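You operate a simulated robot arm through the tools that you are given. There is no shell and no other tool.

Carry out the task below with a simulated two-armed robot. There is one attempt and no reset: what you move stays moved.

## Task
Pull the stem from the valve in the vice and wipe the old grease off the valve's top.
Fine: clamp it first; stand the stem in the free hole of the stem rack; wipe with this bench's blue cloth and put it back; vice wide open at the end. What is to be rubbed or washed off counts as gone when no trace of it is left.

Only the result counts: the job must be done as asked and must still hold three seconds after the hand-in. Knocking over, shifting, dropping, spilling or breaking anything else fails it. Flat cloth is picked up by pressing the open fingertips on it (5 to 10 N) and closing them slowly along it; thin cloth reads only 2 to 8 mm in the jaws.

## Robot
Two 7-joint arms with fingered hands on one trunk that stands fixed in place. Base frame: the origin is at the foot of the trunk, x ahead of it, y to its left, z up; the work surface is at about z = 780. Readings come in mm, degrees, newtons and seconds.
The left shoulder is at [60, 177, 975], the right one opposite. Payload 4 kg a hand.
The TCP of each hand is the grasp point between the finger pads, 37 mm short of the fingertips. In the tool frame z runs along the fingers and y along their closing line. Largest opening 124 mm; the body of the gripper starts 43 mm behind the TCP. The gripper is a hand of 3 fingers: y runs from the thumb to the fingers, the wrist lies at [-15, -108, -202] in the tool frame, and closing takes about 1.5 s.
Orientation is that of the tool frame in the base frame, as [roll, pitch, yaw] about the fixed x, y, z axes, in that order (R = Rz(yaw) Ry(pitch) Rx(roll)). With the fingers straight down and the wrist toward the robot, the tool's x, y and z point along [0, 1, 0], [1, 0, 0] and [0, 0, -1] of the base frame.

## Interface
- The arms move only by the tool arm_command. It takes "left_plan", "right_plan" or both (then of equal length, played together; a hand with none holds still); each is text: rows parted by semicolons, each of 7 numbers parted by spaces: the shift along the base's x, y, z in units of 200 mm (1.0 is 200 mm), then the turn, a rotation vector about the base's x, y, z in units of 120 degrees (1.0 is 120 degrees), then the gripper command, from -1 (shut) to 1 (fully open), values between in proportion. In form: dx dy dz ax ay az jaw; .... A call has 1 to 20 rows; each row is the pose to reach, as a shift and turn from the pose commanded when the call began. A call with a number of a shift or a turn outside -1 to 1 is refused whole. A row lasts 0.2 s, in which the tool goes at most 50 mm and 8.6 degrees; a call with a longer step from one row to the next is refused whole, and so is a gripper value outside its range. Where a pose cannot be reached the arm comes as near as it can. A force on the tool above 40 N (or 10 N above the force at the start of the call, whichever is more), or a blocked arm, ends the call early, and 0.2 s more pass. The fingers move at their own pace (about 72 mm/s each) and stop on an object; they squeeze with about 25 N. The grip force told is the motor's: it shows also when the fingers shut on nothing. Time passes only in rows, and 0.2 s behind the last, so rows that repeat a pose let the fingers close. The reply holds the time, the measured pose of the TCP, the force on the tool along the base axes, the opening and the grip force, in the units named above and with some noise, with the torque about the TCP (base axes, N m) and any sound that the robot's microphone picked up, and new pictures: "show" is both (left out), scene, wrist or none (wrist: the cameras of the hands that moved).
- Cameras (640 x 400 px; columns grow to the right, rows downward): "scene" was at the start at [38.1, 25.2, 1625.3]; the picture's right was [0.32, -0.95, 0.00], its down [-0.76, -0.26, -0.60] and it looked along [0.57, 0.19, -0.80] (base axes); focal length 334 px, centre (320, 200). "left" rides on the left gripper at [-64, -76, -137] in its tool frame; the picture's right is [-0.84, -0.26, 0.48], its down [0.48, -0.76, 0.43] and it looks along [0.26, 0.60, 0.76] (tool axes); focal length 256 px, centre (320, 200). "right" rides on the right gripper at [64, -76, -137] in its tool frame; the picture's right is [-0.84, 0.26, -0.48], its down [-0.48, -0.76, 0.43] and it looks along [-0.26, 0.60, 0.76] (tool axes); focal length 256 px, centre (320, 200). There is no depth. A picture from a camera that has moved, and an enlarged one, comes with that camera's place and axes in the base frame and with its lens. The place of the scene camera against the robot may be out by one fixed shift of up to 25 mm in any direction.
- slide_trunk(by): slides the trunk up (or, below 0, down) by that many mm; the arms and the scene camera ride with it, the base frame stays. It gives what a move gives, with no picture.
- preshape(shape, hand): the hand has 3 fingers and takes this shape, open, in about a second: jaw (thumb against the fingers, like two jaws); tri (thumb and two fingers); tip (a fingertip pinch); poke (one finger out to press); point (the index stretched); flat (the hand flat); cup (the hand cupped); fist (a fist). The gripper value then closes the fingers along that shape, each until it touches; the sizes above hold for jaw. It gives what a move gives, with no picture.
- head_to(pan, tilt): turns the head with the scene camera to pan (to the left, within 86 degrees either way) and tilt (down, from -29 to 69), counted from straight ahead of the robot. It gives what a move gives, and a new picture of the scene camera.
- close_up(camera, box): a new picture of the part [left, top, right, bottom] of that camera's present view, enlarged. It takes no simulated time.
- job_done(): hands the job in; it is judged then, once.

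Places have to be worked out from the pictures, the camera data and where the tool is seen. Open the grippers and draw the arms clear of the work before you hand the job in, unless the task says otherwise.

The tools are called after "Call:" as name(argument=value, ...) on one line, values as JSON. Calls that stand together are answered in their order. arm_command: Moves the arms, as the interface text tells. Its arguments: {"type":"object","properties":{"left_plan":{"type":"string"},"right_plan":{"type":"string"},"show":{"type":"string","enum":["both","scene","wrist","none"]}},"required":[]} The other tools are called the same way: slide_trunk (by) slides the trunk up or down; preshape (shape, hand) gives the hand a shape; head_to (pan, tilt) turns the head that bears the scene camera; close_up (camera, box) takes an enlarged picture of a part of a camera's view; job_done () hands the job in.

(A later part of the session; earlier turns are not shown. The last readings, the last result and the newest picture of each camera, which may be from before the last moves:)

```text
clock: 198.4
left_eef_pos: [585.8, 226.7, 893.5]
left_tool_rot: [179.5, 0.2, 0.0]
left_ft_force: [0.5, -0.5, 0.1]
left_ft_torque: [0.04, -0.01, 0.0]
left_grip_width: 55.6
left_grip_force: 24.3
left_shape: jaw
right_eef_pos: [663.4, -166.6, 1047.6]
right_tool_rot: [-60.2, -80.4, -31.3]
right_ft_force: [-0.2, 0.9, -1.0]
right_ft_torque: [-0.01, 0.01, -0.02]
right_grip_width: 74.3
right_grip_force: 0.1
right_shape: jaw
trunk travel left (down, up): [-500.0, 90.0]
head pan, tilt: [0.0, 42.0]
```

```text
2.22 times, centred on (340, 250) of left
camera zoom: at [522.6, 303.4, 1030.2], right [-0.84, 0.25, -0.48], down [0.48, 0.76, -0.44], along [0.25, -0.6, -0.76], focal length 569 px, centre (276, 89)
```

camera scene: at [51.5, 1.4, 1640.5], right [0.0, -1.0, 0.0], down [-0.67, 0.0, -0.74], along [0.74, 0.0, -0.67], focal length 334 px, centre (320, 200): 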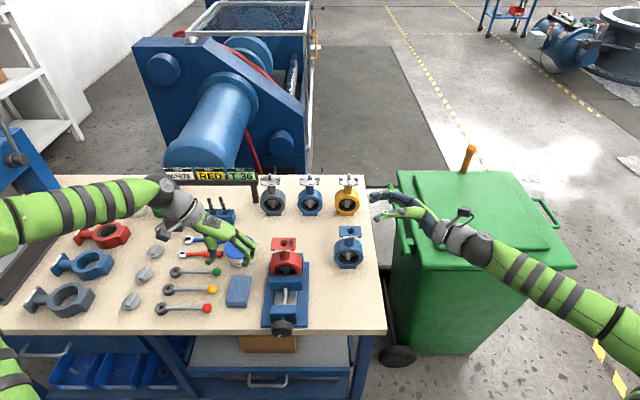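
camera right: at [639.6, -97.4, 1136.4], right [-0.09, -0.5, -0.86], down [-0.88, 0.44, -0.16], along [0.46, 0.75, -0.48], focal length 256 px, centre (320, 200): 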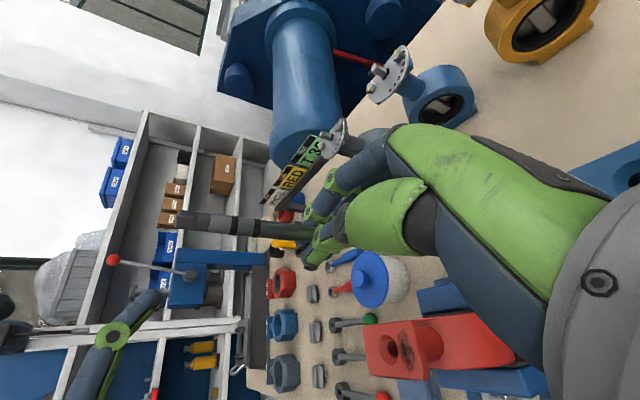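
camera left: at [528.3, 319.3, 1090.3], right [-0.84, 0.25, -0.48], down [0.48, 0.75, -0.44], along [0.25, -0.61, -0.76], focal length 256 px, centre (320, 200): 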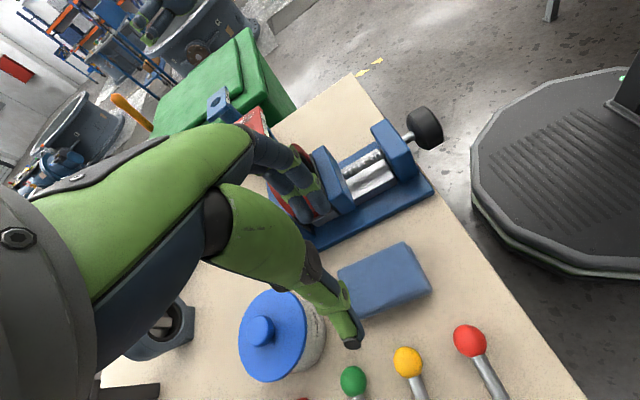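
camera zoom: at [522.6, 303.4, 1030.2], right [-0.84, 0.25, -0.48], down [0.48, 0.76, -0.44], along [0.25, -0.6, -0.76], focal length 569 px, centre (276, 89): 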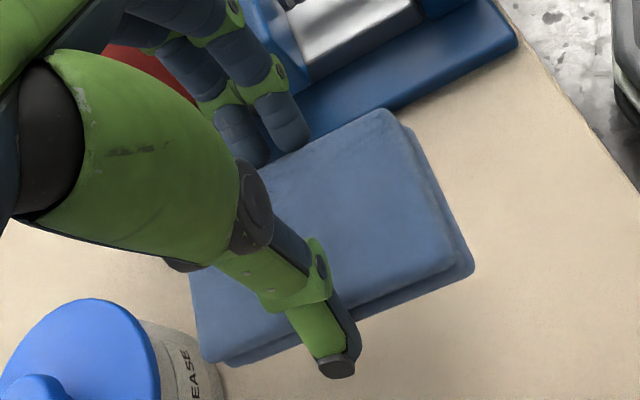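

The cloth is held. I'll carry it up and over to hover above the flange with its middle over the grease spot.

Call:
arm_command(left_plan="0 0 0.18 0 0 0 -0.4; 0 0 0.38 0 0 0 -0.4; 0 0 0.58 0 0 0 -0.4; 0 0 0.76 0 0 0 -0.4; 0.03 -0.12 0.83 0 0 0 -0.4; 0.07 -0.28 0.83 0 0 0 -0.4; 0.11 -0.45 0.83 0 0 0 -0.4; 0.15 -0.62 0.83 0 0 0 -0.4; 0.175 -0.73 0.83 0 0 0 -0.4; 0.175 -0.7585 0.83 0 0 0 -0.4; 0.175 -0.7585 0.83 0 0 0 -0.4", show="both")

Call:
close_up(camera="scene", box=[220, 170, 360, 290])

Call:
close_up(camera="left", box=[200, 140, 480, 360])

```text
clock: 200.8
left_eef_pos: [623.5, 75.6, 1061.1]
left_tool_rot: [179.4, 0.0, 0.0]
left_ft_force: [-0.7, 0.0, -1.4]
left_ft_torque: [-0.04, -0.03, -0.03]
left_grip_width: 55.6
left_grip_force: 24.9
left_shape: jaw
right_eef_pos: [661.4, -166.6, 1047.5]
right_tool_rot: [-60.4, -80.4, -31.0]
right_ft_force: [-0.4, -0.2, -0.2]
right_ft_torque: [0.01, 0.02, 0.01]
right_grip_width: 73.9
right_grip_force: 0.1
right_shape: jaw
trunk travel left (down, up): [-500.0, 90.0]
head pan, tilt: [0.0, 42.0]
camera scene: at [51.6, 1.3, 1640.4], right [0.0, -1.0, 0.0], down [-0.67, 0.0, -0.74], along [0.74, 0.0, -0.67], focal length 334 px, centre (320, 200)
camera left: at [559.3, 151.6, 1197.9], right [-0.84, 0.25, -0.48], down [0.48, 0.76, -0.44], along [0.25, -0.6, -0.76], focal length 256 px, centre (320, 200)
```

scene: 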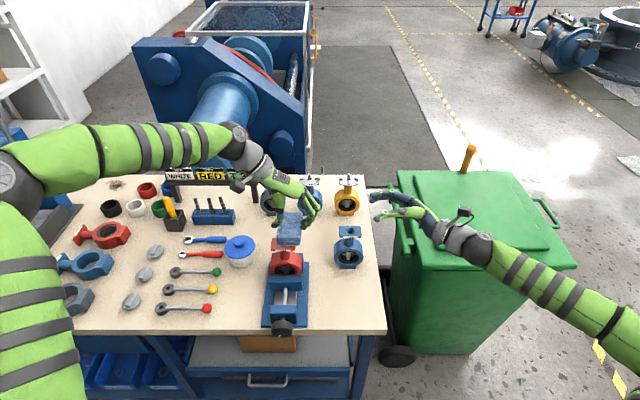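
left: 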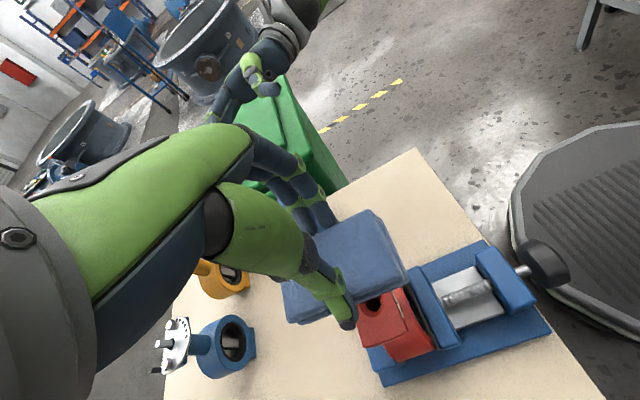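

```text
3.33 times, centred on (290, 230) of scene
camera zoom: at [51.6, 1.3, 1640.4], right [0.0, -1.0, 0.0], down [-0.67, 0.0, -0.74], along [0.74, 0.0, -0.67], focal length 1112 px, centre (420, 100)
```

zoom: 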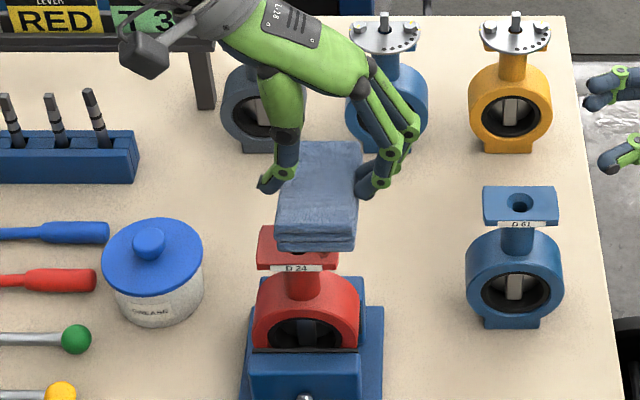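

```text
1.82 times, centred on (340, 250) of left
camera zoom: at [559.3, 151.6, 1197.9], right [-0.84, 0.25, -0.48], down [0.48, 0.76, -0.44], along [0.25, -0.6, -0.76], focal length 465 px, centre (284, 109)
```

zoom: 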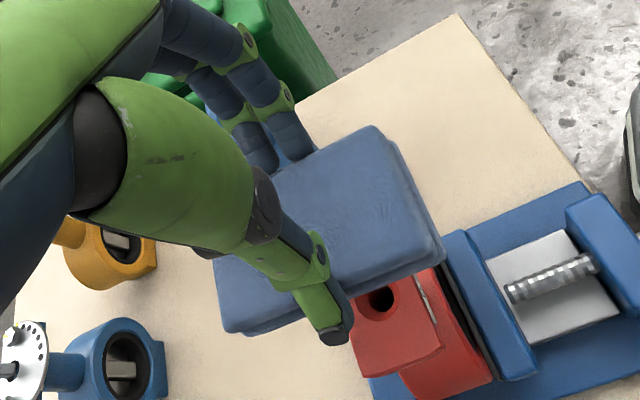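

The cloth is centred over the grease spot. I'll lower it with small steps until it presses with roughly 8 N.

Call:
arm_command(left_plan="0 0 -0.06 0 0 0 -0.4; 0 0 -0.12 0 0 0 -0.4; 0 0 -0.16 0 0 0 -0.4; 0 0 -0.18 0 0 0 -0.4; 0 0 -0.19 0 0 0 -0.4; 0 0 -0.2 0 0 0 -0.4; 0 0 -0.2 0 0 0 -0.4", show="none")

```text
clock: 202.4
left_eef_pos: [622.1, 75.1, 1019.7]
left_tool_rot: [179.4, 0.1, 0.0]
left_ft_force: [0.2, -1.0, 2.6]
left_ft_torque: [0.07, 0.01, 0.02]
left_grip_width: 55.8
left_grip_force: 25.2
left_shape: jaw
right_eef_pos: [663.1, -166.7, 1048.4]
right_tool_rot: [-59.8, -80.5, -31.7]
right_ft_force: [-0.2, -0.4, -1.0]
right_ft_torque: [-0.01, 0.03, 0.02]
right_grip_width: 74.4
right_grip_force: 0.1
right_shape: jaw
trunk travel left (down, up): [-500.0, 90.0]
head pan, tilt: [0.0, 42.0]
```

Contact has started at z≈1020 (2.6 N). I'll press a further 2 mm.

Call:
arm_command(left_plan="0 0 -0.006 0 0 0 -0.4; 0 0 -0.012 0 0 0 -0.4; 0 0 -0.012 0 0 0 -0.4", show="none")

Call:
close_up(camera="scene", box=[240, 190, 340, 270])

```text
clock: 203.2
left_eef_pos: [622.8, 73.3, 1017.0]
left_tool_rot: [179.4, 0.0, 0.1]
left_ft_force: [-0.5, -0.3, 14.8]
left_ft_torque: [0.42, 0.02, 0.02]
left_grip_width: 55.4
left_grip_force: 25.0
left_shape: jaw
right_eef_pos: [661.3, -167.3, 1048.0]
right_tool_rot: [-59.4, -80.4, -32.1]
right_ft_force: [0.1, -0.1, -0.4]
right_ft_torque: [0.01, 0.02, 0.01]
right_grip_width: 74.0
right_grip_force: 0.0
right_shape: jaw
trunk travel left (down, up): [-500.0, 90.0]
head pan, tilt: [0.0, 42.0]
```

```text
5.00 times, centred on (290, 230) of scene
camera zoom: at [50.5, 1.1, 1640.6], right [0.0, -1.0, 0.0], down [-0.67, 0.0, -0.74], along [0.74, 0.0, -0.67], focal length 1669 px, centre (470, 50)
```

zoom: 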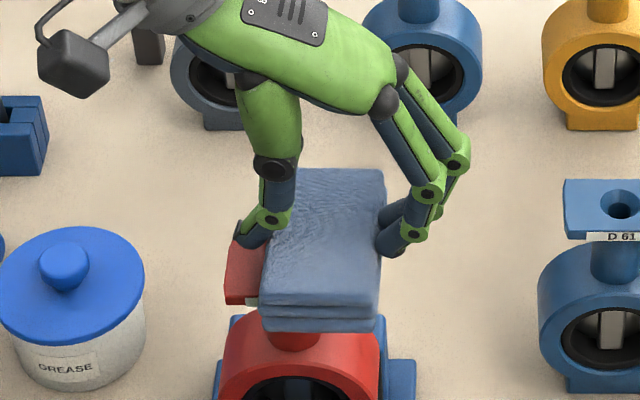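

The torque shows that the thumb tip, not the cloth, is pressing on the flange. I'll lift and yaw +90°, so that thumb and fingers straddle the narrow 40 mm flange in x and only cloth touches it.

Call:
arm_command(left_plan="0 0 0.08 0 0 0 -0.4; 0 0 0.18 0 0 0 -0.4; 0 0 0.28 0 0 0.06 -0.4; 0 0 0.3 0 0 0.125 -0.4; 0 0 0.3 0 0 0.19 -0.4; 0 0 0.3 0 0 0.255 -0.4; 0 0 0.3 0 0 0.32 -0.4; 0 0 0.3 0 0 0.385 -0.4; 0 0 0.3 0 0 0.45 -0.4; 0 0 0.3 0 0 0.515 -0.4; 0 0 0.3 0 0 0.58 -0.4; 0 0 0.3 0 0 0.645 -0.4; 0 0 0.3 0 0 0.71 -0.4; 0 0 0.3 0 0 0.75 -0.4; 0 0 0.3 0 0 0.75 -0.4", show="none")

Call:
close_up(camera="scene", box=[230, 170, 350, 270])

Call:
close_up(camera="left", box=[200, 140, 480, 360])

```text
clock: 206.4
left_eef_pos: [623.1, 75.4, 1077.3]
left_tool_rot: [179.3, 0.1, 90.1]
left_ft_force: [1.1, 1.1, -0.1]
left_ft_torque: [-0.01, -0.03, 0.03]
left_grip_width: 55.2
left_grip_force: 24.9
left_shape: jaw
right_eef_pos: [661.9, -166.6, 1048.5]
right_tool_rot: [-60.0, -80.4, -31.4]
right_ft_force: [-0.2, 0.3, -0.4]
right_ft_torque: [0.0, 0.02, 0.02]
right_grip_width: 74.0
right_grip_force: 0.1
right_shape: jaw
trunk travel left (down, up): [-500.0, 90.0]
head pan, tilt: [0.0, 42.0]
```

```text
4.00 times, centred on (290, 220) of scene
camera zoom: at [51.6, 1.4, 1640.5], right [0.0, -1.0, 0.0], down [-0.67, 0.0, -0.74], along [0.74, 0.0, -0.67], focal length 1335 px, centre (440, 120)
```

zoom: 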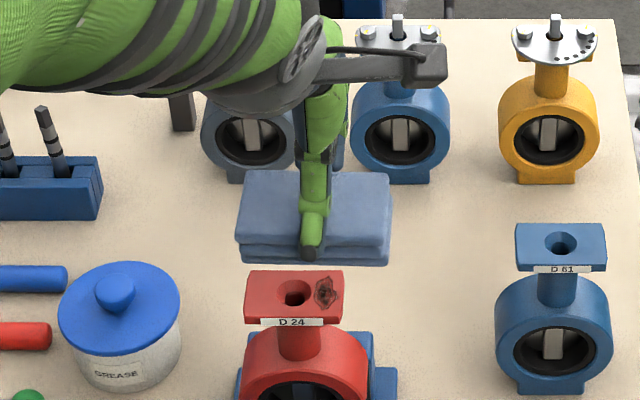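

```text
1.82 times, centred on (340, 250) of left
camera zoom: at [544.7, 11.1, 1214.6], right [-0.25, -0.84, -0.48], down [-0.76, 0.48, -0.44], along [0.6, 0.25, -0.76], focal length 465 px, centre (284, 109)
```

zoom: 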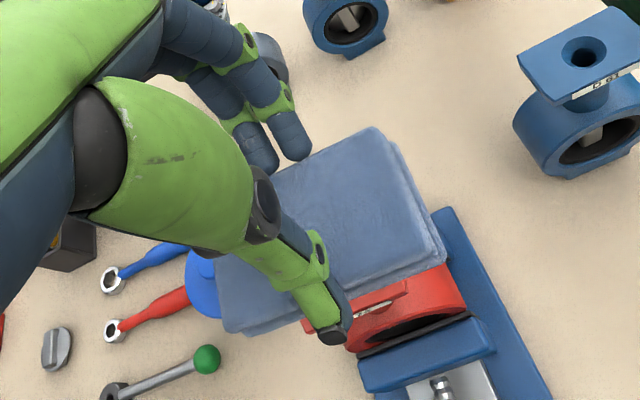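

Now the thumb and fingers will pass outside the flange. Lowering again until the cloth presses.

Call:
arm_command(left_plan="0.008 0 -0.08 0 0 0 -0.4; 0.01 0 -0.16 0 0 0 -0.4; 0.01 0 -0.22 0 0 0 -0.4; 0.01 0 -0.26 0 0 0 -0.4; 0.01 0 -0.28 0 0 0 -0.4; 0.01 0 -0.29 0 0 0 -0.4; 0.01 0 -0.3 0 0 0 -0.4; 0.01 0 -0.3 0 0 0 -0.4", show="none")

```text
clock: 208.2
left_eef_pos: [626.1, 73.9, 1019.6]
left_tool_rot: [179.1, 0.3, 90.0]
left_ft_force: [0.2, 0.9, 20.8]
left_ft_torque: [0.0, 0.46, 0.04]
left_grip_width: 55.5
left_grip_force: 24.9
left_shape: jaw
right_eef_pos: [661.2, -166.7, 1049.3]
right_tool_rot: [-60.0, -80.4, -31.5]
right_ft_force: [0.1, -0.6, -0.5]
right_ft_torque: [0.0, 0.0, -0.02]
right_grip_width: 74.1
right_grip_force: 0.1
right_shape: jaw
trunk travel left (down, up): [-500.0, 90.0]
head pan, tilt: [0.0, 42.0]
```

The load (21 N) acts near the flange's front edge, so the cloth is slightly tilted. I'll look at it closely before correcting.

Call:
close_up(camera="left", box=[280, 200, 440, 340])

Call:
close_up(camera="scene", box=[250, 195, 330, 255])

Call:
close_up(camera="right", box=[100, 80, 500, 380])

```text
2.86 times, centred on (360, 270) of left
camera zoom: at [546.2, 10.2, 1156.2], right [-0.25, -0.84, -0.48], down [-0.75, 0.48, -0.45], along [0.61, 0.25, -0.75], focal length 731 px, centre (206, 0)
```

zoom: 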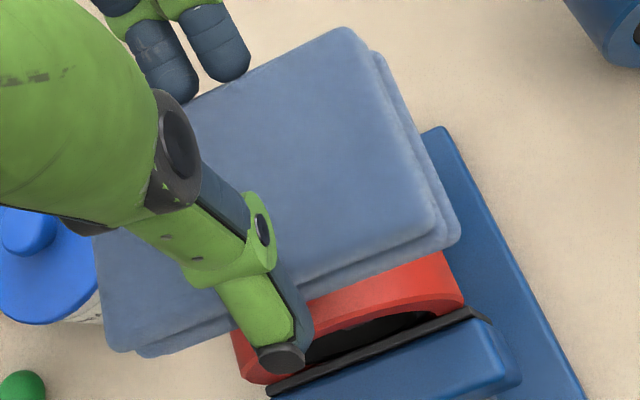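

```text
6.67 times, centred on (290, 225) of scene
camera zoom: at [50.0, 1.2, 1640.8], right [0.0, -1.0, 0.0], down [-0.67, 0.0, -0.74], along [0.74, 0.0, -0.67], focal length 2225 px, centre (520, 33)
```

zoom: 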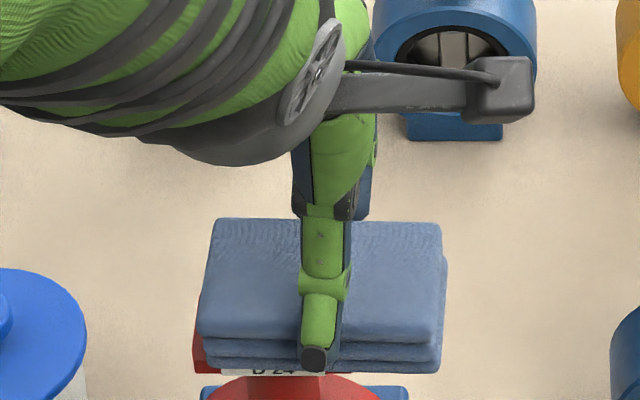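

```text
1.33 times, centred on (300, 230) of right
camera zoom: at [590.0, -308.4, 1110.6], right [0.12, -0.41, -0.9], down [-0.81, 0.49, -0.33], along [0.58, 0.77, -0.27], focal length 341 px, centre (347, 160)
```

zoom: 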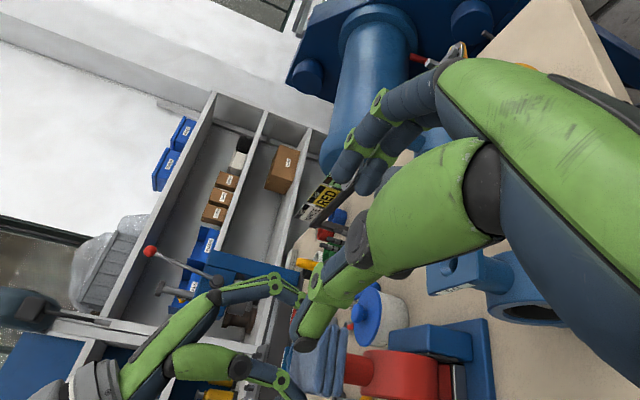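

I'll zoom the right camera, which sees the contact from the side.

Call:
close_up(camera="right", box=[220, 290, 380, 400])

```text
3.64 times, centred on (300, 345) of right
camera zoom: at [590.0, -308.4, 1110.6], right [0.12, -0.41, -0.9], down [-0.81, 0.49, -0.33], along [0.58, 0.77, -0.27], focal length 931 px, centre (393, -327)
```

zoom: 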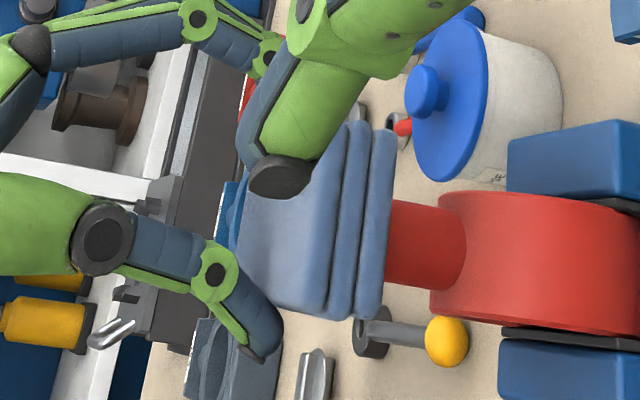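

The cloth is pressing, and the thumb and finger tips are well clear of the flange. I'll level it by a small +2.4° tilt about y, with a slightly lighter push, and check the torque.

Call:
arm_command(left_plan="0 0 0.008 0 0.01 0 -0.4; 0 0 0.012 0 0.02 0 -0.4; 0 0 0.012 0 0.02 0 -0.4", show="none")

```text
clock: 209.1
left_eef_pos: [625.4, 73.6, 1019.5]
left_tool_rot: [-178.0, 0.3, 90.0]
left_ft_force: [5.4, 0.5, 10.4]
left_ft_torque: [-0.01, -0.17, 0.01]
left_grip_width: 55.0
left_grip_force: 25.4
left_shape: jaw
right_eef_pos: [661.8, -165.9, 1048.2]
right_tool_rot: [-59.8, -80.5, -31.6]
right_ft_force: [-0.1, -0.4, -1.1]
right_ft_torque: [0.01, 0.02, 0.01]
right_grip_width: 74.0
right_grip_force: 0.0
right_shape: jaw
trunk travel left (down, up): [-500.0, 90.0]
head pan, tilt: [0.0, 42.0]
```

The load is now near the middle of the flange at about 10 N. I'll rub back and forth over the spot, ±24 mm in y with side shifts of ±6 mm in x.

Call:
arm_command(left_plan="0 0.04 0 0 0 0 -0.4; 0 0.08 0 0 0 0 -0.4; 0 0.12 0 0 0 0 -0.4; 0.02 0.08 0 0 0 0 -0.4; 0.03 0.04 0 0 0 0 -0.4; 0.03 0 0 0 0 0 -0.4; 0.03 -0.04 0 0 0 0 -0.4; 0.03 -0.08 0 0 0 0 -0.4; 0.03 -0.12 0 0 0 0 -0.4; 0 -0.12 0 0 0 0 -0.4; -0.03 -0.08 0 0 0 0 -0.4; -0.03 -0.04 0 0 0 0 -0.4; -0.03 0 0 0 0 0 -0.4; -0.03 0.04 0 0 0 0 -0.4; -0.03 0.08 0 0 0 0 -0.4; -0.03 0.12 0 0 0 0 -0.4; 0 0.12 0 0 0 0 -0.4; 0 0.06 0 0 0 0 -0.4; 0 0 0 0 0 0 -0.4", show="none")

Call:
close_up(camera="scene", box=[250, 195, 330, 255])

```text
clock: 213.1
left_eef_pos: [625.8, 75.3, 1019.0]
left_tool_rot: [-178.2, 0.2, 90.1]
left_ft_force: [0.3, 3.0, 6.6]
left_ft_torque: [0.14, 0.15, -0.09]
left_grip_width: 54.8
left_grip_force: 24.7
left_shape: jaw
right_eef_pos: [661.7, -167.2, 1047.9]
right_tool_rot: [-60.0, -80.5, -31.5]
right_ft_force: [0.0, 0.2, 0.9]
right_ft_torque: [-0.02, -0.02, 0.01]
right_grip_width: 74.1
right_grip_force: 0.2
right_shape: jaw
trunk travel left (down, up): [-500.0, 90.0]
head pan, tilt: [0.0, 42.0]
```

```text
6.67 times, centred on (290, 225) of scene
camera zoom: at [51.1, 1.6, 1640.5], right [0.0, -1.0, 0.0], down [-0.67, 0.0, -0.74], along [0.74, 0.0, -0.67], focal length 2225 px, centre (520, 33)
```

zoom: 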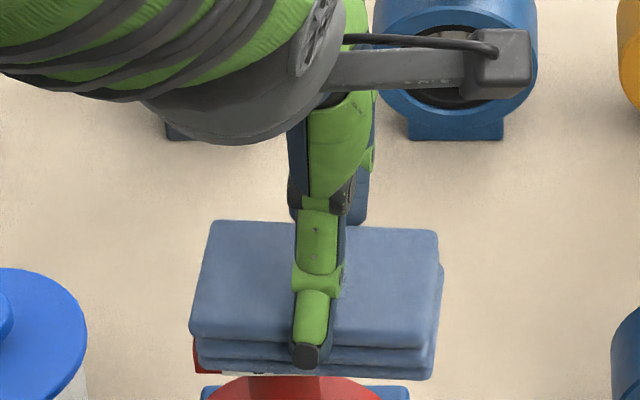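

Stroke done with about 7–10 N. I'll lift and inspect the flange.

Call:
arm_command(left_plan="0 0 0.08 0 0 0 -0.4; 0 0 0.2 0 0 0 -0.4; 0.05 0 0.35 0 0 0 -0.4; 0.1 0 0.4 0 0 0 -0.4; 0.1 0 0.4 0 0 0 -0.4", show="none")

Call:
close_up(camera="scene", box=[255, 220, 325, 270])

```text
clock: 214.2
left_eef_pos: [645.3, 74.8, 1099.7]
left_tool_rot: [-178.2, 0.2, 90.1]
left_ft_force: [-0.1, -0.3, -0.3]
left_ft_torque: [0.0, 0.0, -0.04]
left_grip_width: 28.4
left_grip_force: 25.3
left_shape: jaw
right_eef_pos: [662.2, -167.3, 1048.5]
right_tool_rot: [-60.4, -80.5, -31.0]
right_ft_force: [0.2, -0.4, 0.2]
right_ft_torque: [-0.01, 0.0, 0.03]
right_grip_width: 74.1
right_grip_force: 0.0
right_shape: jaw
trunk travel left (down, up): [-500.0, 90.0]
head pan, tilt: [0.0, 42.0]
```

```text
8.00 times, centred on (290, 245) of scene
camera zoom: at [51.5, 1.3, 1640.4], right [0.0, -1.0, 0.0], down [-0.67, 0.0, -0.74], along [0.74, 0.0, -0.67], focal length 2670 px, centre (560, -160)
```

zoom: 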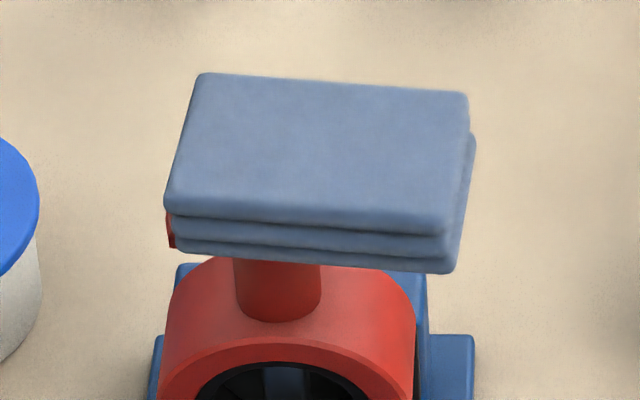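

The cloth slipped out of the grip while lifting, but it is lying safely on the flange. I'll re-grip it lower, with the tips passing beside the flange edges. First open and line up above it.

Call:
arm_command(left_plan="0 0 0 0 0 0 0; -0.05 0.01 0 0 -0.008 0 0.3; -0.11 0.026 0 0 -0.015 0 0.35; -0.11 0.026 -0.1 0 -0.015 0 0.35; -0.11 0.026 -0.2 0 -0.015 0 0.35; -0.11 0.026 -0.25 0 -0.015 0 0.35; -0.11 0.026 -0.25 0 -0.015 0 0.35", show="none")

Call:
close_up(camera="left", box=[220, 150, 460, 340])

Call:
close_up(camera="scene", box=[250, 195, 330, 255])

Call:
close_up(camera="right", box=[220, 290, 380, 400])

```text
clock: 215.8
left_eef_pos: [623.9, 79.4, 1049.3]
left_tool_rot: [-180.0, 0.2, 90.2]
left_ft_force: [-0.5, 0.6, -1.3]
left_ft_torque: [0.03, 0.02, 0.01]
left_grip_width: 83.1
left_grip_force: 0.1
left_shape: jaw
right_eef_pos: [662.0, -166.2, 1046.4]
right_tool_rot: [-60.2, -80.4, -31.2]
right_ft_force: [0.6, 0.2, -0.4]
right_ft_torque: [0.02, -0.06, -0.01]
right_grip_width: 74.2
right_grip_force: 0.1
right_shape: jaw
trunk travel left (down, up): [-500.0, 90.0]
head pan, tilt: [0.0, 42.0]
```

```text
2.11 times, centred on (340, 245) of left
camera zoom: at [546.4, 15.8, 1186.8], right [-0.26, -0.84, -0.48], down [-0.76, 0.48, -0.44], along [0.6, 0.25, -0.76], focal length 539 px, centre (278, 105)
```

zoom: 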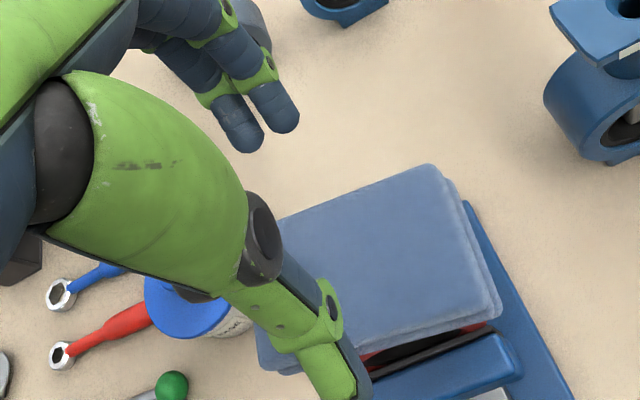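

```text
6.67 times, centred on (290, 225) of scene
camera zoom: at [51.5, 1.3, 1640.4], right [0.0, -1.0, 0.0], down [-0.67, 0.0, -0.74], along [0.74, 0.0, -0.67], focal length 2225 px, centre (520, 33)
```

zoom: 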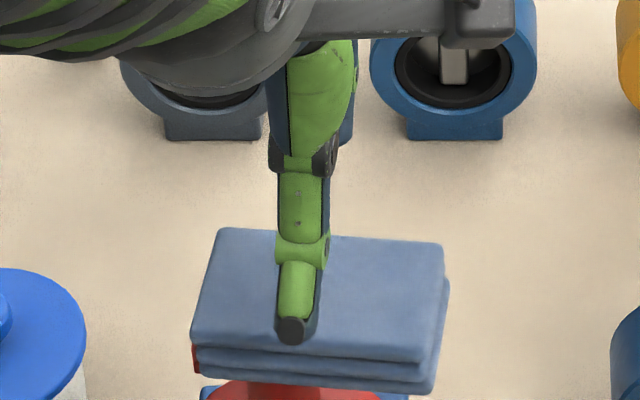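

```text
3.64 times, centred on (300, 345) of right
camera zoom: at [591.0, -308.3, 1109.8], right [0.12, -0.41, -0.9], down [-0.81, 0.49, -0.33], along [0.58, 0.77, -0.27], focal length 931 px, centre (393, -327)
```

zoom: 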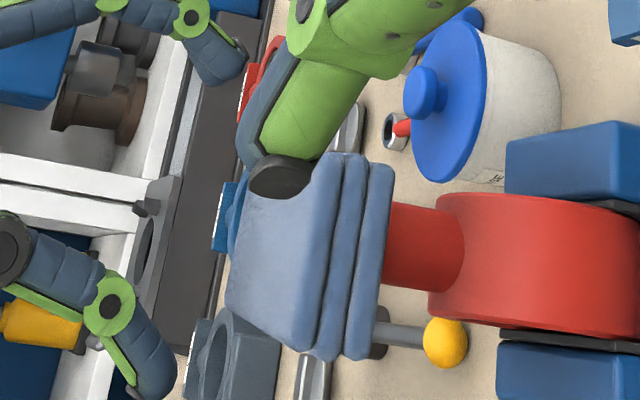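

The cloth lies with a slight -6.5° yaw, centred at (621.5, 78). I'll match that yaw, lower beside it to TCP z≈1009, and close.

Call:
arm_command(left_plan="-0.006 -0.004 -0.03 0 0 -0.027 0.35; -0.012 -0.007 -0.08 0 0 -0.054 0.35; -0.012 -0.007 -0.13 0 0 -0.054 0.35; -0.012 -0.007 -0.17 0 0 -0.054 0.35; -0.012 -0.007 -0.2 0 0 -0.054 0.35; -0.012 -0.007 -0.2 0 0 -0.054 0.35", show="none")

Call:
close_up(camera="left", box=[220, 150, 460, 340])

Call:
close_up(camera="right", box=[220, 290, 380, 400])

```text
clock: 217.2
left_eef_pos: [620.1, 78.4, 1007.7]
left_tool_rot: [180.0, 0.2, 83.5]
left_ft_force: [-0.4, 0.0, 1.1]
left_ft_torque: [-0.03, -0.01, -0.01]
left_grip_width: 83.3
left_grip_force: 0.0
left_shape: jaw
right_eef_pos: [662.5, -166.8, 1046.9]
right_tool_rot: [-59.8, -80.4, -31.6]
right_ft_force: [-0.7, 0.1, 0.0]
right_ft_torque: [0.0, -0.01, -0.01]
right_grip_width: 74.0
right_grip_force: 0.0
right_shape: jaw
trunk travel left (down, up): [-500.0, 90.0]
head pan, tilt: [0.0, 42.0]
```

```text
2.11 times, centred on (340, 245) of left
camera zoom: at [536.3, 23.6, 1147.0], right [-0.35, -0.81, -0.48], down [-0.7, 0.56, -0.44], along [0.62, 0.18, -0.76], focal length 539 px, centre (278, 105)
```

zoom: 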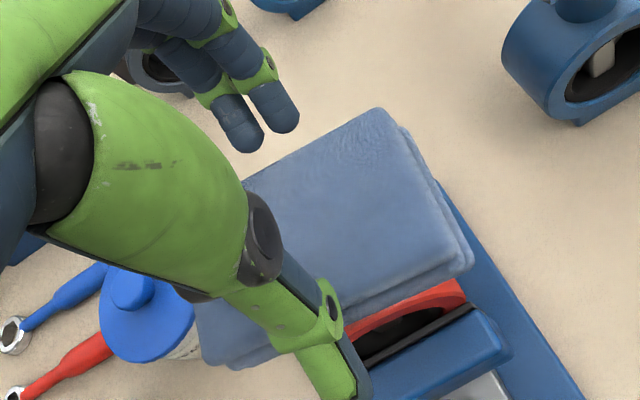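

```text
3.64 times, centred on (300, 345) of right
camera zoom: at [591.0, -308.4, 1109.8], right [0.12, -0.41, -0.9], down [-0.81, 0.49, -0.33], along [0.58, 0.77, -0.27], focal length 931 px, centre (393, -327)
```

zoom: 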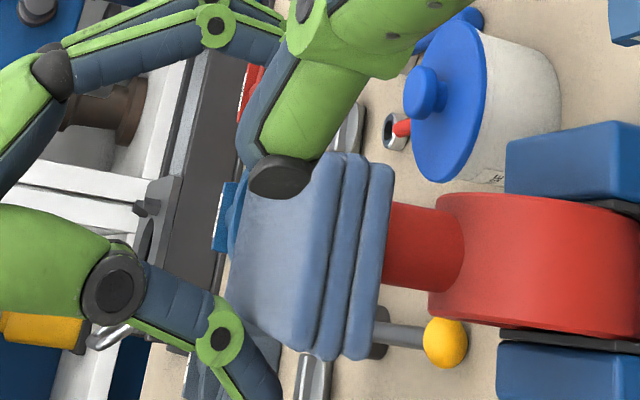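

Lined up with no contact. Closing on the cloth now.

Call:
arm_command(left_plan="0 0 0 0 0 0 0.2; 0 0 0 0 0 0 0.1; 0 0 0 0 0 0 0; 0 0 0 0 0 0 -0.1; 0 0 0 0 0 0 -0.25; 0 0 0 0 0 0 -0.4; 0 0 0 0 0 0 -0.6; 0 0 0 0 0 0 -0.6", show="none")

Call:
close_up(camera="left", box=[220, 150, 460, 340])

Call:
close_up(camera="right", box=[220, 290, 380, 400])

```text
clock: 219.1
left_eef_pos: [618.7, 78.4, 1009.2]
left_tool_rot: [180.0, 0.2, 83.6]
left_ft_force: [-0.4, 0.0, 4.8]
left_ft_torque: [0.01, 0.1, 0.01]
left_grip_width: 62.5
left_grip_force: 24.9
left_shape: jaw
right_eef_pos: [661.8, -166.8, 1047.9]
right_tool_rot: [-59.2, -80.4, -32.3]
right_ft_force: [1.0, -0.4, 0.2]
right_ft_torque: [0.0, -0.03, 0.01]
right_grip_width: 74.2
right_grip_force: 0.0
right_shape: jaw
trunk travel left (down, up): [-500.0, 90.0]
head pan, tilt: [0.0, 42.0]
```

```text
2.11 times, centred on (340, 245) of left
camera zoom: at [536.1, 23.6, 1147.5], right [-0.35, -0.81, -0.48], down [-0.7, 0.56, -0.44], along [0.62, 0.18, -0.76], focal length 539 px, centre (278, 105)
```

zoom: 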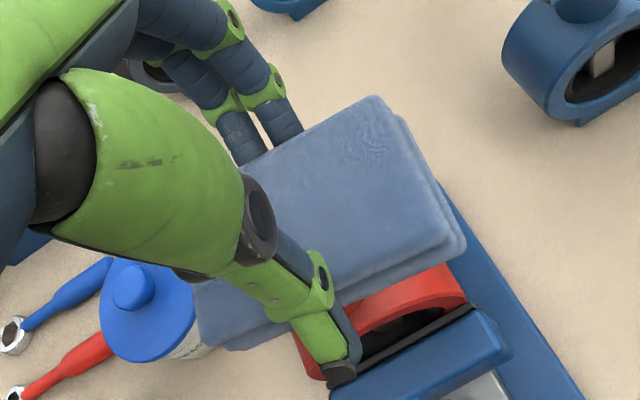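

```text
3.64 times, centred on (300, 345) of right
camera zoom: at [590.6, -308.4, 1110.0], right [0.12, -0.41, -0.9], down [-0.81, 0.49, -0.33], along [0.58, 0.77, -0.27], focal length 931 px, centre (393, -327)
```

zoom: 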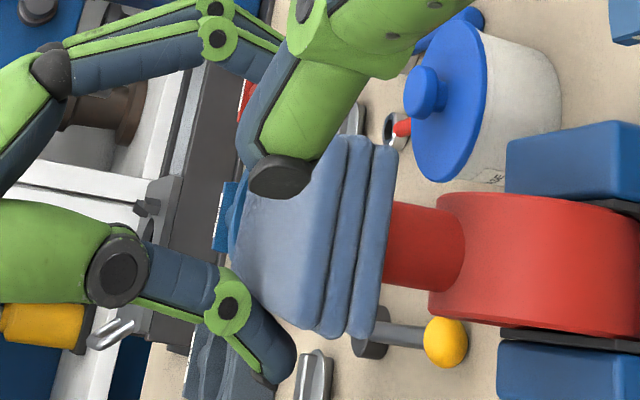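

Firmer grip at 62.5 mm, 25 N, over the cloth's full thickness. I'll press 2 mm more and do another set of rubbing strokes along y with small x shifts.

Call:
arm_command(left_plan="0 0 -0.006 0 0 0 -0.6; 0 0 -0.01 0 0 0 -0.6; 0 0.03 -0.01 0 0 0 -0.6; 0 0.06 -0.01 0 0 0 -0.6; 0 0.09 -0.01 0 0 0 -0.6; 0.01 0.06 -0.01 0 0 0 -0.6; 0.015 0.03 -0.01 0 0 0 -0.6; 0.015 0 -0.01 0 0 0 -0.6; 0.015 -0.03 -0.01 0 0 0 -0.6; 0.01 -0.06 -0.01 0 0 0 -0.6; 0 -0.09 -0.01 0 0 0 -0.6; -0.01 -0.06 -0.01 0 0 0 -0.6; -0.015 -0.03 -0.01 0 0 0 -0.6; -0.015 0 -0.01 0 0 0 -0.6; -0.015 0.03 -0.01 0 0 0 -0.6; -0.01 0.06 -0.01 0 0 0 -0.6; 0 0.08 -0.01 0 0 0 -0.6; 0 0.04 -0.01 0 0 0 -0.6; 0 0 -0.01 0 0 0 -0.6", show="none")

```text
clock: 223.1
left_eef_pos: [618.9, 79.5, 1007.9]
left_tool_rot: [180.0, 0.1, 83.6]
left_ft_force: [0.8, 6.7, 15.9]
left_ft_torque: [0.19, -0.01, 0.0]
left_grip_width: 63.2
left_grip_force: 25.1
left_shape: jaw
right_eef_pos: [661.5, -167.1, 1048.2]
right_tool_rot: [-59.8, -80.6, -31.7]
right_ft_force: [-0.6, -0.3, -0.5]
right_ft_torque: [-0.01, -0.03, 0.01]
right_grip_width: 74.0
right_grip_force: 0.1
right_shape: jaw
trunk travel left (down, up): [-500.0, 90.0]
head pan, tilt: [0.0, 42.0]
```

Friction of about 7 N under 16 N shows real rubbing. I'll lift gently and look at the flange.

Call:
arm_command(left_plan="0 0 0.02 0 0 0 -0.6; 0 0 0.06 0 0 0 -0.6; 0 0 0.14 0 0 0 -0.6; 0 0 0.24 0 0 0 -0.6; 0.03 0 0.36 0 0 0 -0.6; 0.08 0 0.42 0 0 0 -0.6; 0.08 0 0.42 0 0 0 -0.6", show="none")

Call:
close_up(camera="scene", box=[250, 195, 340, 270])

Call:
close_up(camera="right", box=[200, 280, 380, 400])

```text
clock: 224.7
left_eef_pos: [637.3, 78.2, 1090.6]
left_tool_rot: [-180.0, 0.2, 83.6]
left_ft_force: [-0.1, 0.0, -0.8]
left_ft_torque: [0.01, 0.04, -0.02]
left_grip_width: 62.9
left_grip_force: 24.8
left_shape: jaw
right_eef_pos: [662.7, -166.5, 1047.6]
right_tool_rot: [-60.6, -80.4, -30.9]
right_ft_force: [0.1, -0.8, 0.8]
right_ft_torque: [0.01, 0.02, 0.0]
right_grip_width: 74.0
right_grip_force: 0.1
right_shape: jaw
trunk travel left (down, up): [-500.0, 90.0]
head pan, tilt: [0.0, 42.0]
```

```text
5.33 times, centred on (295, 232) of scene
camera zoom: at [51.5, 1.3, 1640.4], right [0.0, -1.0, 0.0], down [-0.67, 0.0, -0.74], along [0.74, 0.0, -0.67], focal length 1780 px, centre (453, 27)
```

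zoom: 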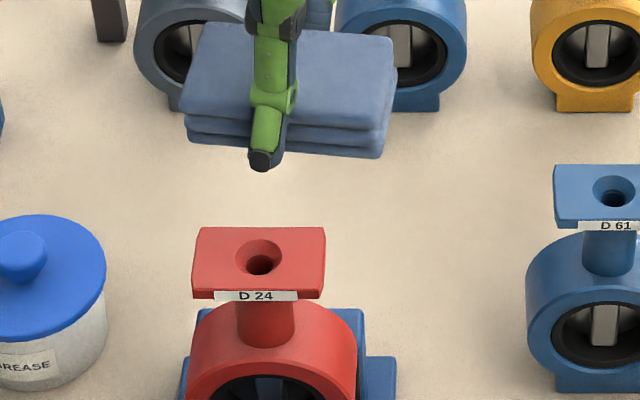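

```text
3.33 times, centred on (290, 340) of right
camera zoom: at [591.0, -308.4, 1109.8], right [0.12, -0.41, -0.9], down [-0.81, 0.49, -0.33], along [0.58, 0.77, -0.27], focal length 853 px, centre (420, -267)
```

zoom: 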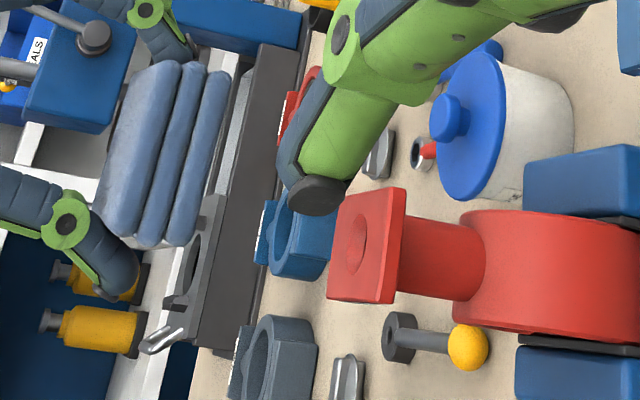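

The spot looks gone. I'll zoom in hard on the flange from both cameras to be sure no trace is left.

Call:
close_up(camera="scene", box=[276, 232, 308, 256])

Call:
close_up(camera="right", box=[285, 325, 335, 365])

```text
16.00 times, centred on (292, 244) of scene
camera zoom: at [51.5, 1.3, 1640.4], right [0.0, -1.0, 0.0], down [-0.67, 0.0, -0.74], along [0.74, 0.0, -0.67], focal length 5339 px, centre (768, -504)
```

zoom: 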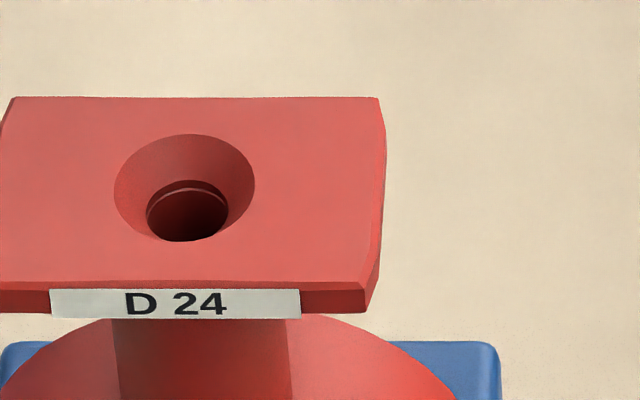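

```text
10.00 times, centred on (310, 345) of right
camera zoom: at [591.0, -308.4, 1109.8], right [0.12, -0.41, -0.9], down [-0.81, 0.49, -0.33], along [0.58, 0.77, -0.27], focal length 2560 px, centre (420, -1250)
```

zoom: 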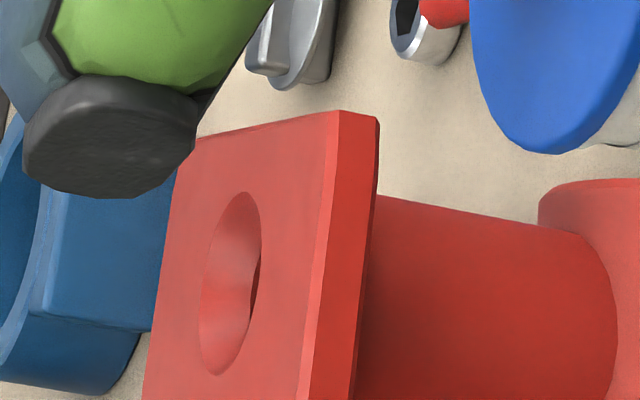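

Clean: no trace on the flange. Now I'll put the cloth back at its original place (centre 557, 230.5, long side along x), rotating back -83° while carrying it over.

Call:
arm_command(left_plan="-0.02 0.03 0 0 0 -0.055 -0.6; -0.05 0.1 0 0 0 -0.115 -0.6; -0.09 0.18 0 0 0 -0.175 -0.6; -0.13 0.26 0 0 0 -0.235 -0.6; -0.17 0.34 0 0 0 -0.295 -0.6; -0.21 0.42 0 0 0 -0.355 -0.6; -0.25 0.5 -0.05 0 0 -0.415 -0.6; -0.29 0.58 -0.15 0 0 -0.475 -0.6; -0.33 0.66 -0.27 0 0 -0.535 -0.6; -0.37 0.73 -0.4 0 0 -0.595 -0.6; -0.4 0.79 -0.52 0 0 -0.65 -0.6; -0.4015 0.7955 -0.62 0 0 -0.693 -0.6; -0.4015 0.7955 -0.65 0 0 -0.693 -0.6; -0.4015 0.7955 -0.65 0 0 -0.693 -0.6", show="both")

Call:
close_up(camera="scene", box=[180, 230, 300, 330])

Call:
close_up(camera="left", box=[220, 140, 480, 360])

```text
clock: 227.7
left_eef_pos: [554.7, 235.8, 960.9]
left_tool_rot: [-179.9, 0.2, 0.5]
left_ft_force: [-1.0, 0.2, -0.3]
left_ft_torque: [0.01, -0.02, -0.03]
left_grip_width: 63.0
left_grip_force: 25.7
left_shape: jaw
right_eef_pos: [663.5, -165.3, 1046.9]
right_tool_rot: [-60.5, -80.4, -30.9]
right_ft_force: [-0.1, -0.1, 0.8]
right_ft_torque: [0.0, -0.01, 0.02]
right_grip_width: 74.2
right_grip_force: 0.0
right_shape: jaw
trunk travel left (down, up): [-500.0, 90.0]
head pan, tilt: [0.0, 42.0]
camera scene: at [51.5, 1.4, 1640.4], right [0.0, -1.0, 0.0], down [-0.67, 0.0, -0.74], along [0.74, 0.0, -0.67], focal length 334 px, centre (320, 200)
camera left: at [491.2, 311.7, 1098.3], right [-0.84, 0.25, -0.48], down [0.48, 0.76, -0.44], along [0.26, -0.6, -0.76], focal length 256 px, centre (320, 200)
```

scene: 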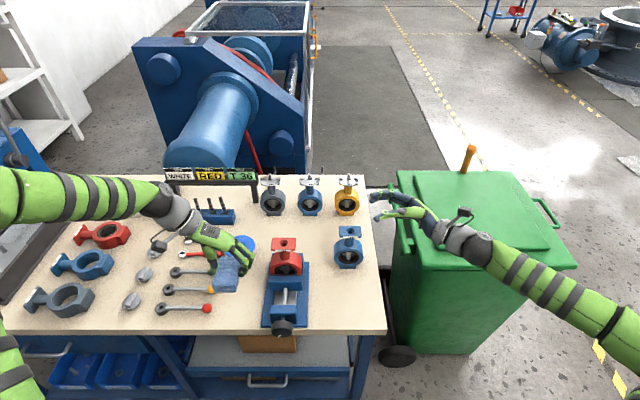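
left: 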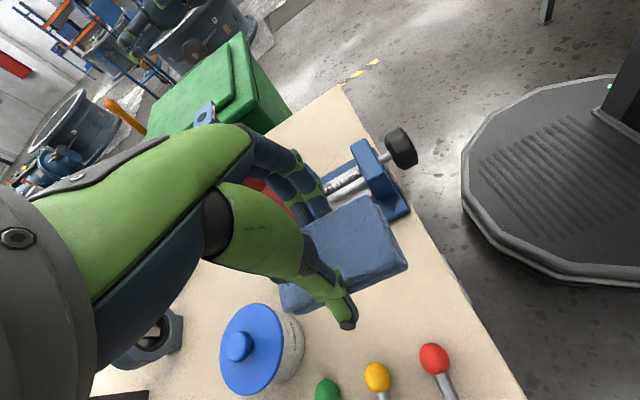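

```text
4.00 times, centred on (240, 280) of scene
camera zoom: at [51.5, 1.4, 1640.4], right [0.0, -1.0, 0.0], down [-0.67, 0.0, -0.74], along [0.74, 0.0, -0.67], focal length 1335 px, centre (640, -120)
```

zoom: 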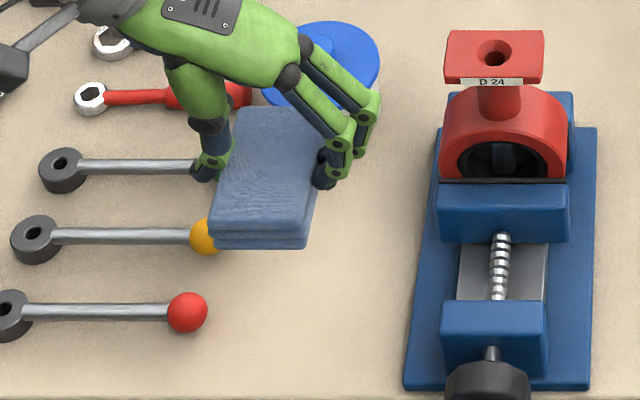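

```text
1.82 times, centred on (350, 250) of left
camera zoom: at [491.2, 311.7, 1098.3], right [-0.84, 0.25, -0.48], down [0.48, 0.76, -0.44], along [0.26, -0.6, -0.76], focal length 465 px, centre (266, 109)
```

zoom: 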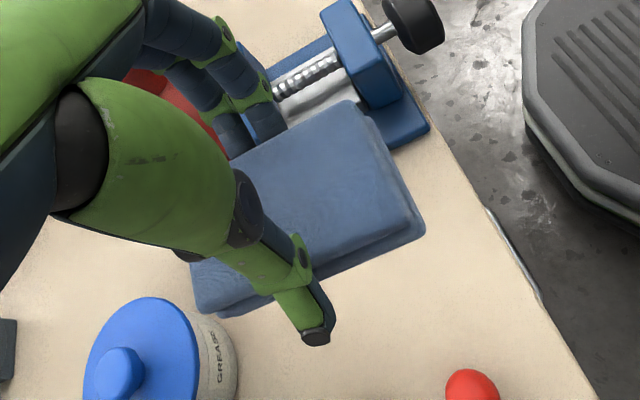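

The cloth is nearly over its old place; it needs +3.7 mm in y and +2.5° of yaw. I'll correct that and lower it close to the table.

Call:
arm_command(left_plan="0 0.01 -0.1 0 0 0.01 -0.6; 0 0.0185 -0.25 0 0 0.021 -0.6; 0 0.0185 -0.4 0 0 0.021 -0.6; 0 0.0185 -0.52 0 0 0.021 -0.6; 0 0.0185 -0.6 0 0 0.021 -0.6; 0 0.0185 -0.63 0 0 0.021 -0.6; 0 0.0185 -0.63 0 0 0.021 -0.6", show="none")

Call:
close_up(camera="scene", box=[190, 250, 290, 330])

Call:
close_up(camera="left", box=[220, 140, 480, 360])

```text
clock: 229.2
left_eef_pos: [554.0, 240.6, 835.0]
left_tool_rot: [180.0, 0.1, 2.9]
left_ft_force: [-0.1, -0.7, -0.3]
left_ft_torque: [0.0, -0.01, -0.03]
left_grip_width: 62.8
left_grip_force: 25.0
left_shape: jaw
right_eef_pos: [661.5, -166.5, 1046.5]
right_tool_rot: [-60.1, -80.4, -31.4]
right_ft_force: [0.1, 0.4, -0.7]
right_ft_torque: [0.03, 0.03, 0.04]
right_grip_width: 74.2
right_grip_force: 0.1
right_shape: jaw
trunk travel left (down, up): [-500.0, 90.0]
head pan, tilt: [0.0, 42.0]
```

```text
5.00 times, centred on (240, 290) of scene
camera zoom: at [51.6, 1.4, 1640.4], right [0.0, -1.0, 0.0], down [-0.67, 0.0, -0.74], along [0.74, 0.0, -0.67], focal length 1669 px, centre (720, -250)
```

zoom: 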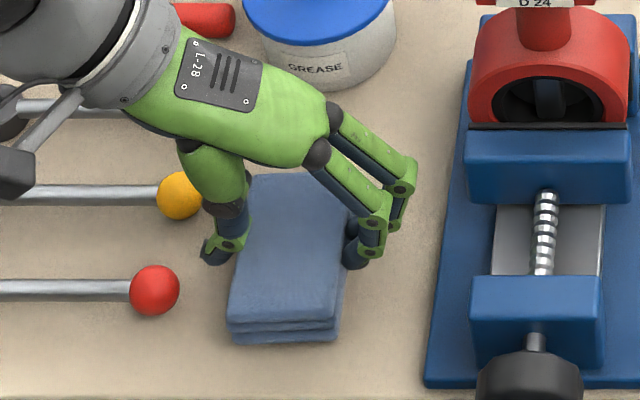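

```text
1.82 times, centred on (350, 250) of left
camera zoom: at [486.8, 312.7, 973.7], right [-0.85, 0.21, -0.48], down [0.44, 0.78, -0.44], along [0.28, -0.58, -0.76], focal length 465 px, centre (266, 109)
```

zoom: 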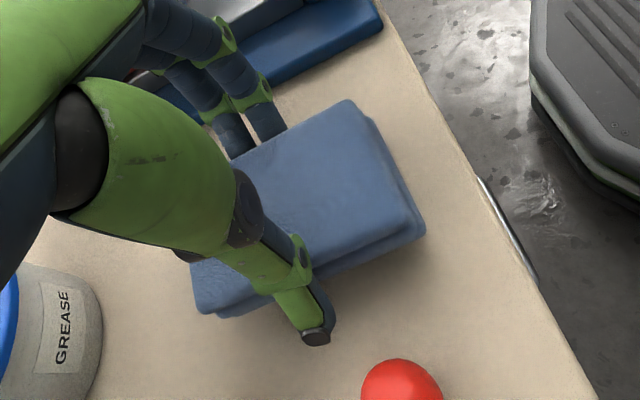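

Left-camera measurements put it at (557, 230.6), aligned. A scene comparison suggests a couple of mm too far left, so I'll take 2 mm off and lower to contact.

Call:
arm_command(left_plan="0 -0.01 -0.015 0 0 0 -0.6; 0 -0.01 -0.025 0 0 0 -0.6; 0 -0.01 -0.032 0 0 0 -0.6; 0 -0.01 -0.038 0 0 0 -0.6; 0 -0.01 -0.038 0 0 0 -0.6", show="none")

Call:
close_up(camera="scene", box=[200, 260, 320, 345])

```text
clock: 230.4
left_eef_pos: [554.6, 239.1, 827.9]
left_tool_rot: [180.0, 0.1, 3.1]
left_ft_force: [0.2, -0.8, 2.1]
left_ft_torque: [0.07, 0.0, -0.03]
left_grip_width: 63.0
left_grip_force: 24.8
left_shape: jaw
right_eef_pos: [661.6, -166.8, 1046.9]
right_tool_rot: [-59.7, -80.5, -31.8]
right_ft_force: [-0.1, -0.5, -0.4]
right_ft_torque: [0.0, 0.01, 0.01]
right_grip_width: 73.9
right_grip_force: 0.2
right_shape: jaw
trunk travel left (down, up): [-500.0, 90.0]
head pan, tilt: [0.0, 42.0]
```

```text
4.71 times, centred on (260, 302) of scene
camera zoom: at [51.4, 1.3, 1640.5], right [0.0, -1.0, 0.0], down [-0.67, 0.0, -0.74], along [0.74, 0.0, -0.67], focal length 1570 px, centre (602, -282)
```

zoom: 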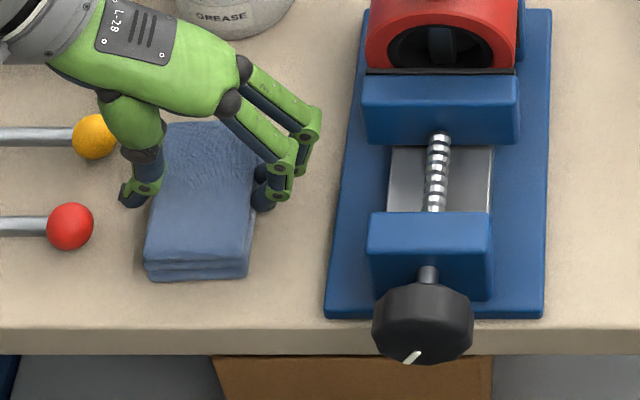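

Compared with the very same crop taken before, the cloth is about 3 mm off in x and y. I'll lift 2 mm, shift (+3, -3.5) mm, set it down, and release.

Call:
arm_command(left_plan="0 0 0.012 0 0 0 -0.6; 0.008 -0.009 0.012 0 0 0 -0.6; 0.015 -0.0175 0.01 0 0 0 -0.6; 0.015 -0.0175 0 0 0 0 -0.6; 0.015 -0.0175 -0.004 0 0 0 -0.6; 0.015 -0.0175 -0.004 0 0 0 -0.3; 0.015 -0.0175 -0.002 0 0 0 0; 0.015 -0.0175 0 0 0 0 0.1; 0.015 -0.0175 0 0 0 0 0.22; 0.015 -0.0175 0 0 0 0 0.22", show="none")

Call:
close_up(camera="scene", box=[200, 260, 320, 345])

```text
clock: 232.7
left_eef_pos: [558.2, 236.0, 827.2]
left_tool_rot: [180.0, 0.2, 2.9]
left_ft_force: [-0.1, 0.4, 0.8]
left_ft_torque: [0.0, 0.0, -0.01]
left_grip_width: 75.0
left_grip_force: 0.0
left_shape: jaw
right_eef_pos: [661.7, -166.5, 1047.4]
right_tool_rot: [-59.5, -80.4, -31.8]
right_ft_force: [0.5, -0.6, 0.4]
right_ft_torque: [-0.01, 0.0, -0.01]
right_grip_width: 74.2
right_grip_force: 0.0
right_shape: jaw
trunk travel left (down, up): [-500.0, 90.0]
head pan, tilt: [0.0, 42.0]
```

```text
4.71 times, centred on (260, 302) of scene
camera zoom: at [51.5, 1.4, 1640.4], right [0.0, -1.0, 0.0], down [-0.67, 0.0, -0.74], along [0.74, 0.0, -0.67], focal length 1570 px, centre (602, -282)
```

zoom: 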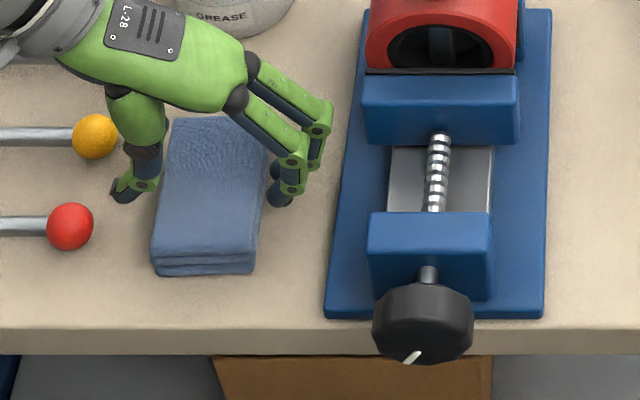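

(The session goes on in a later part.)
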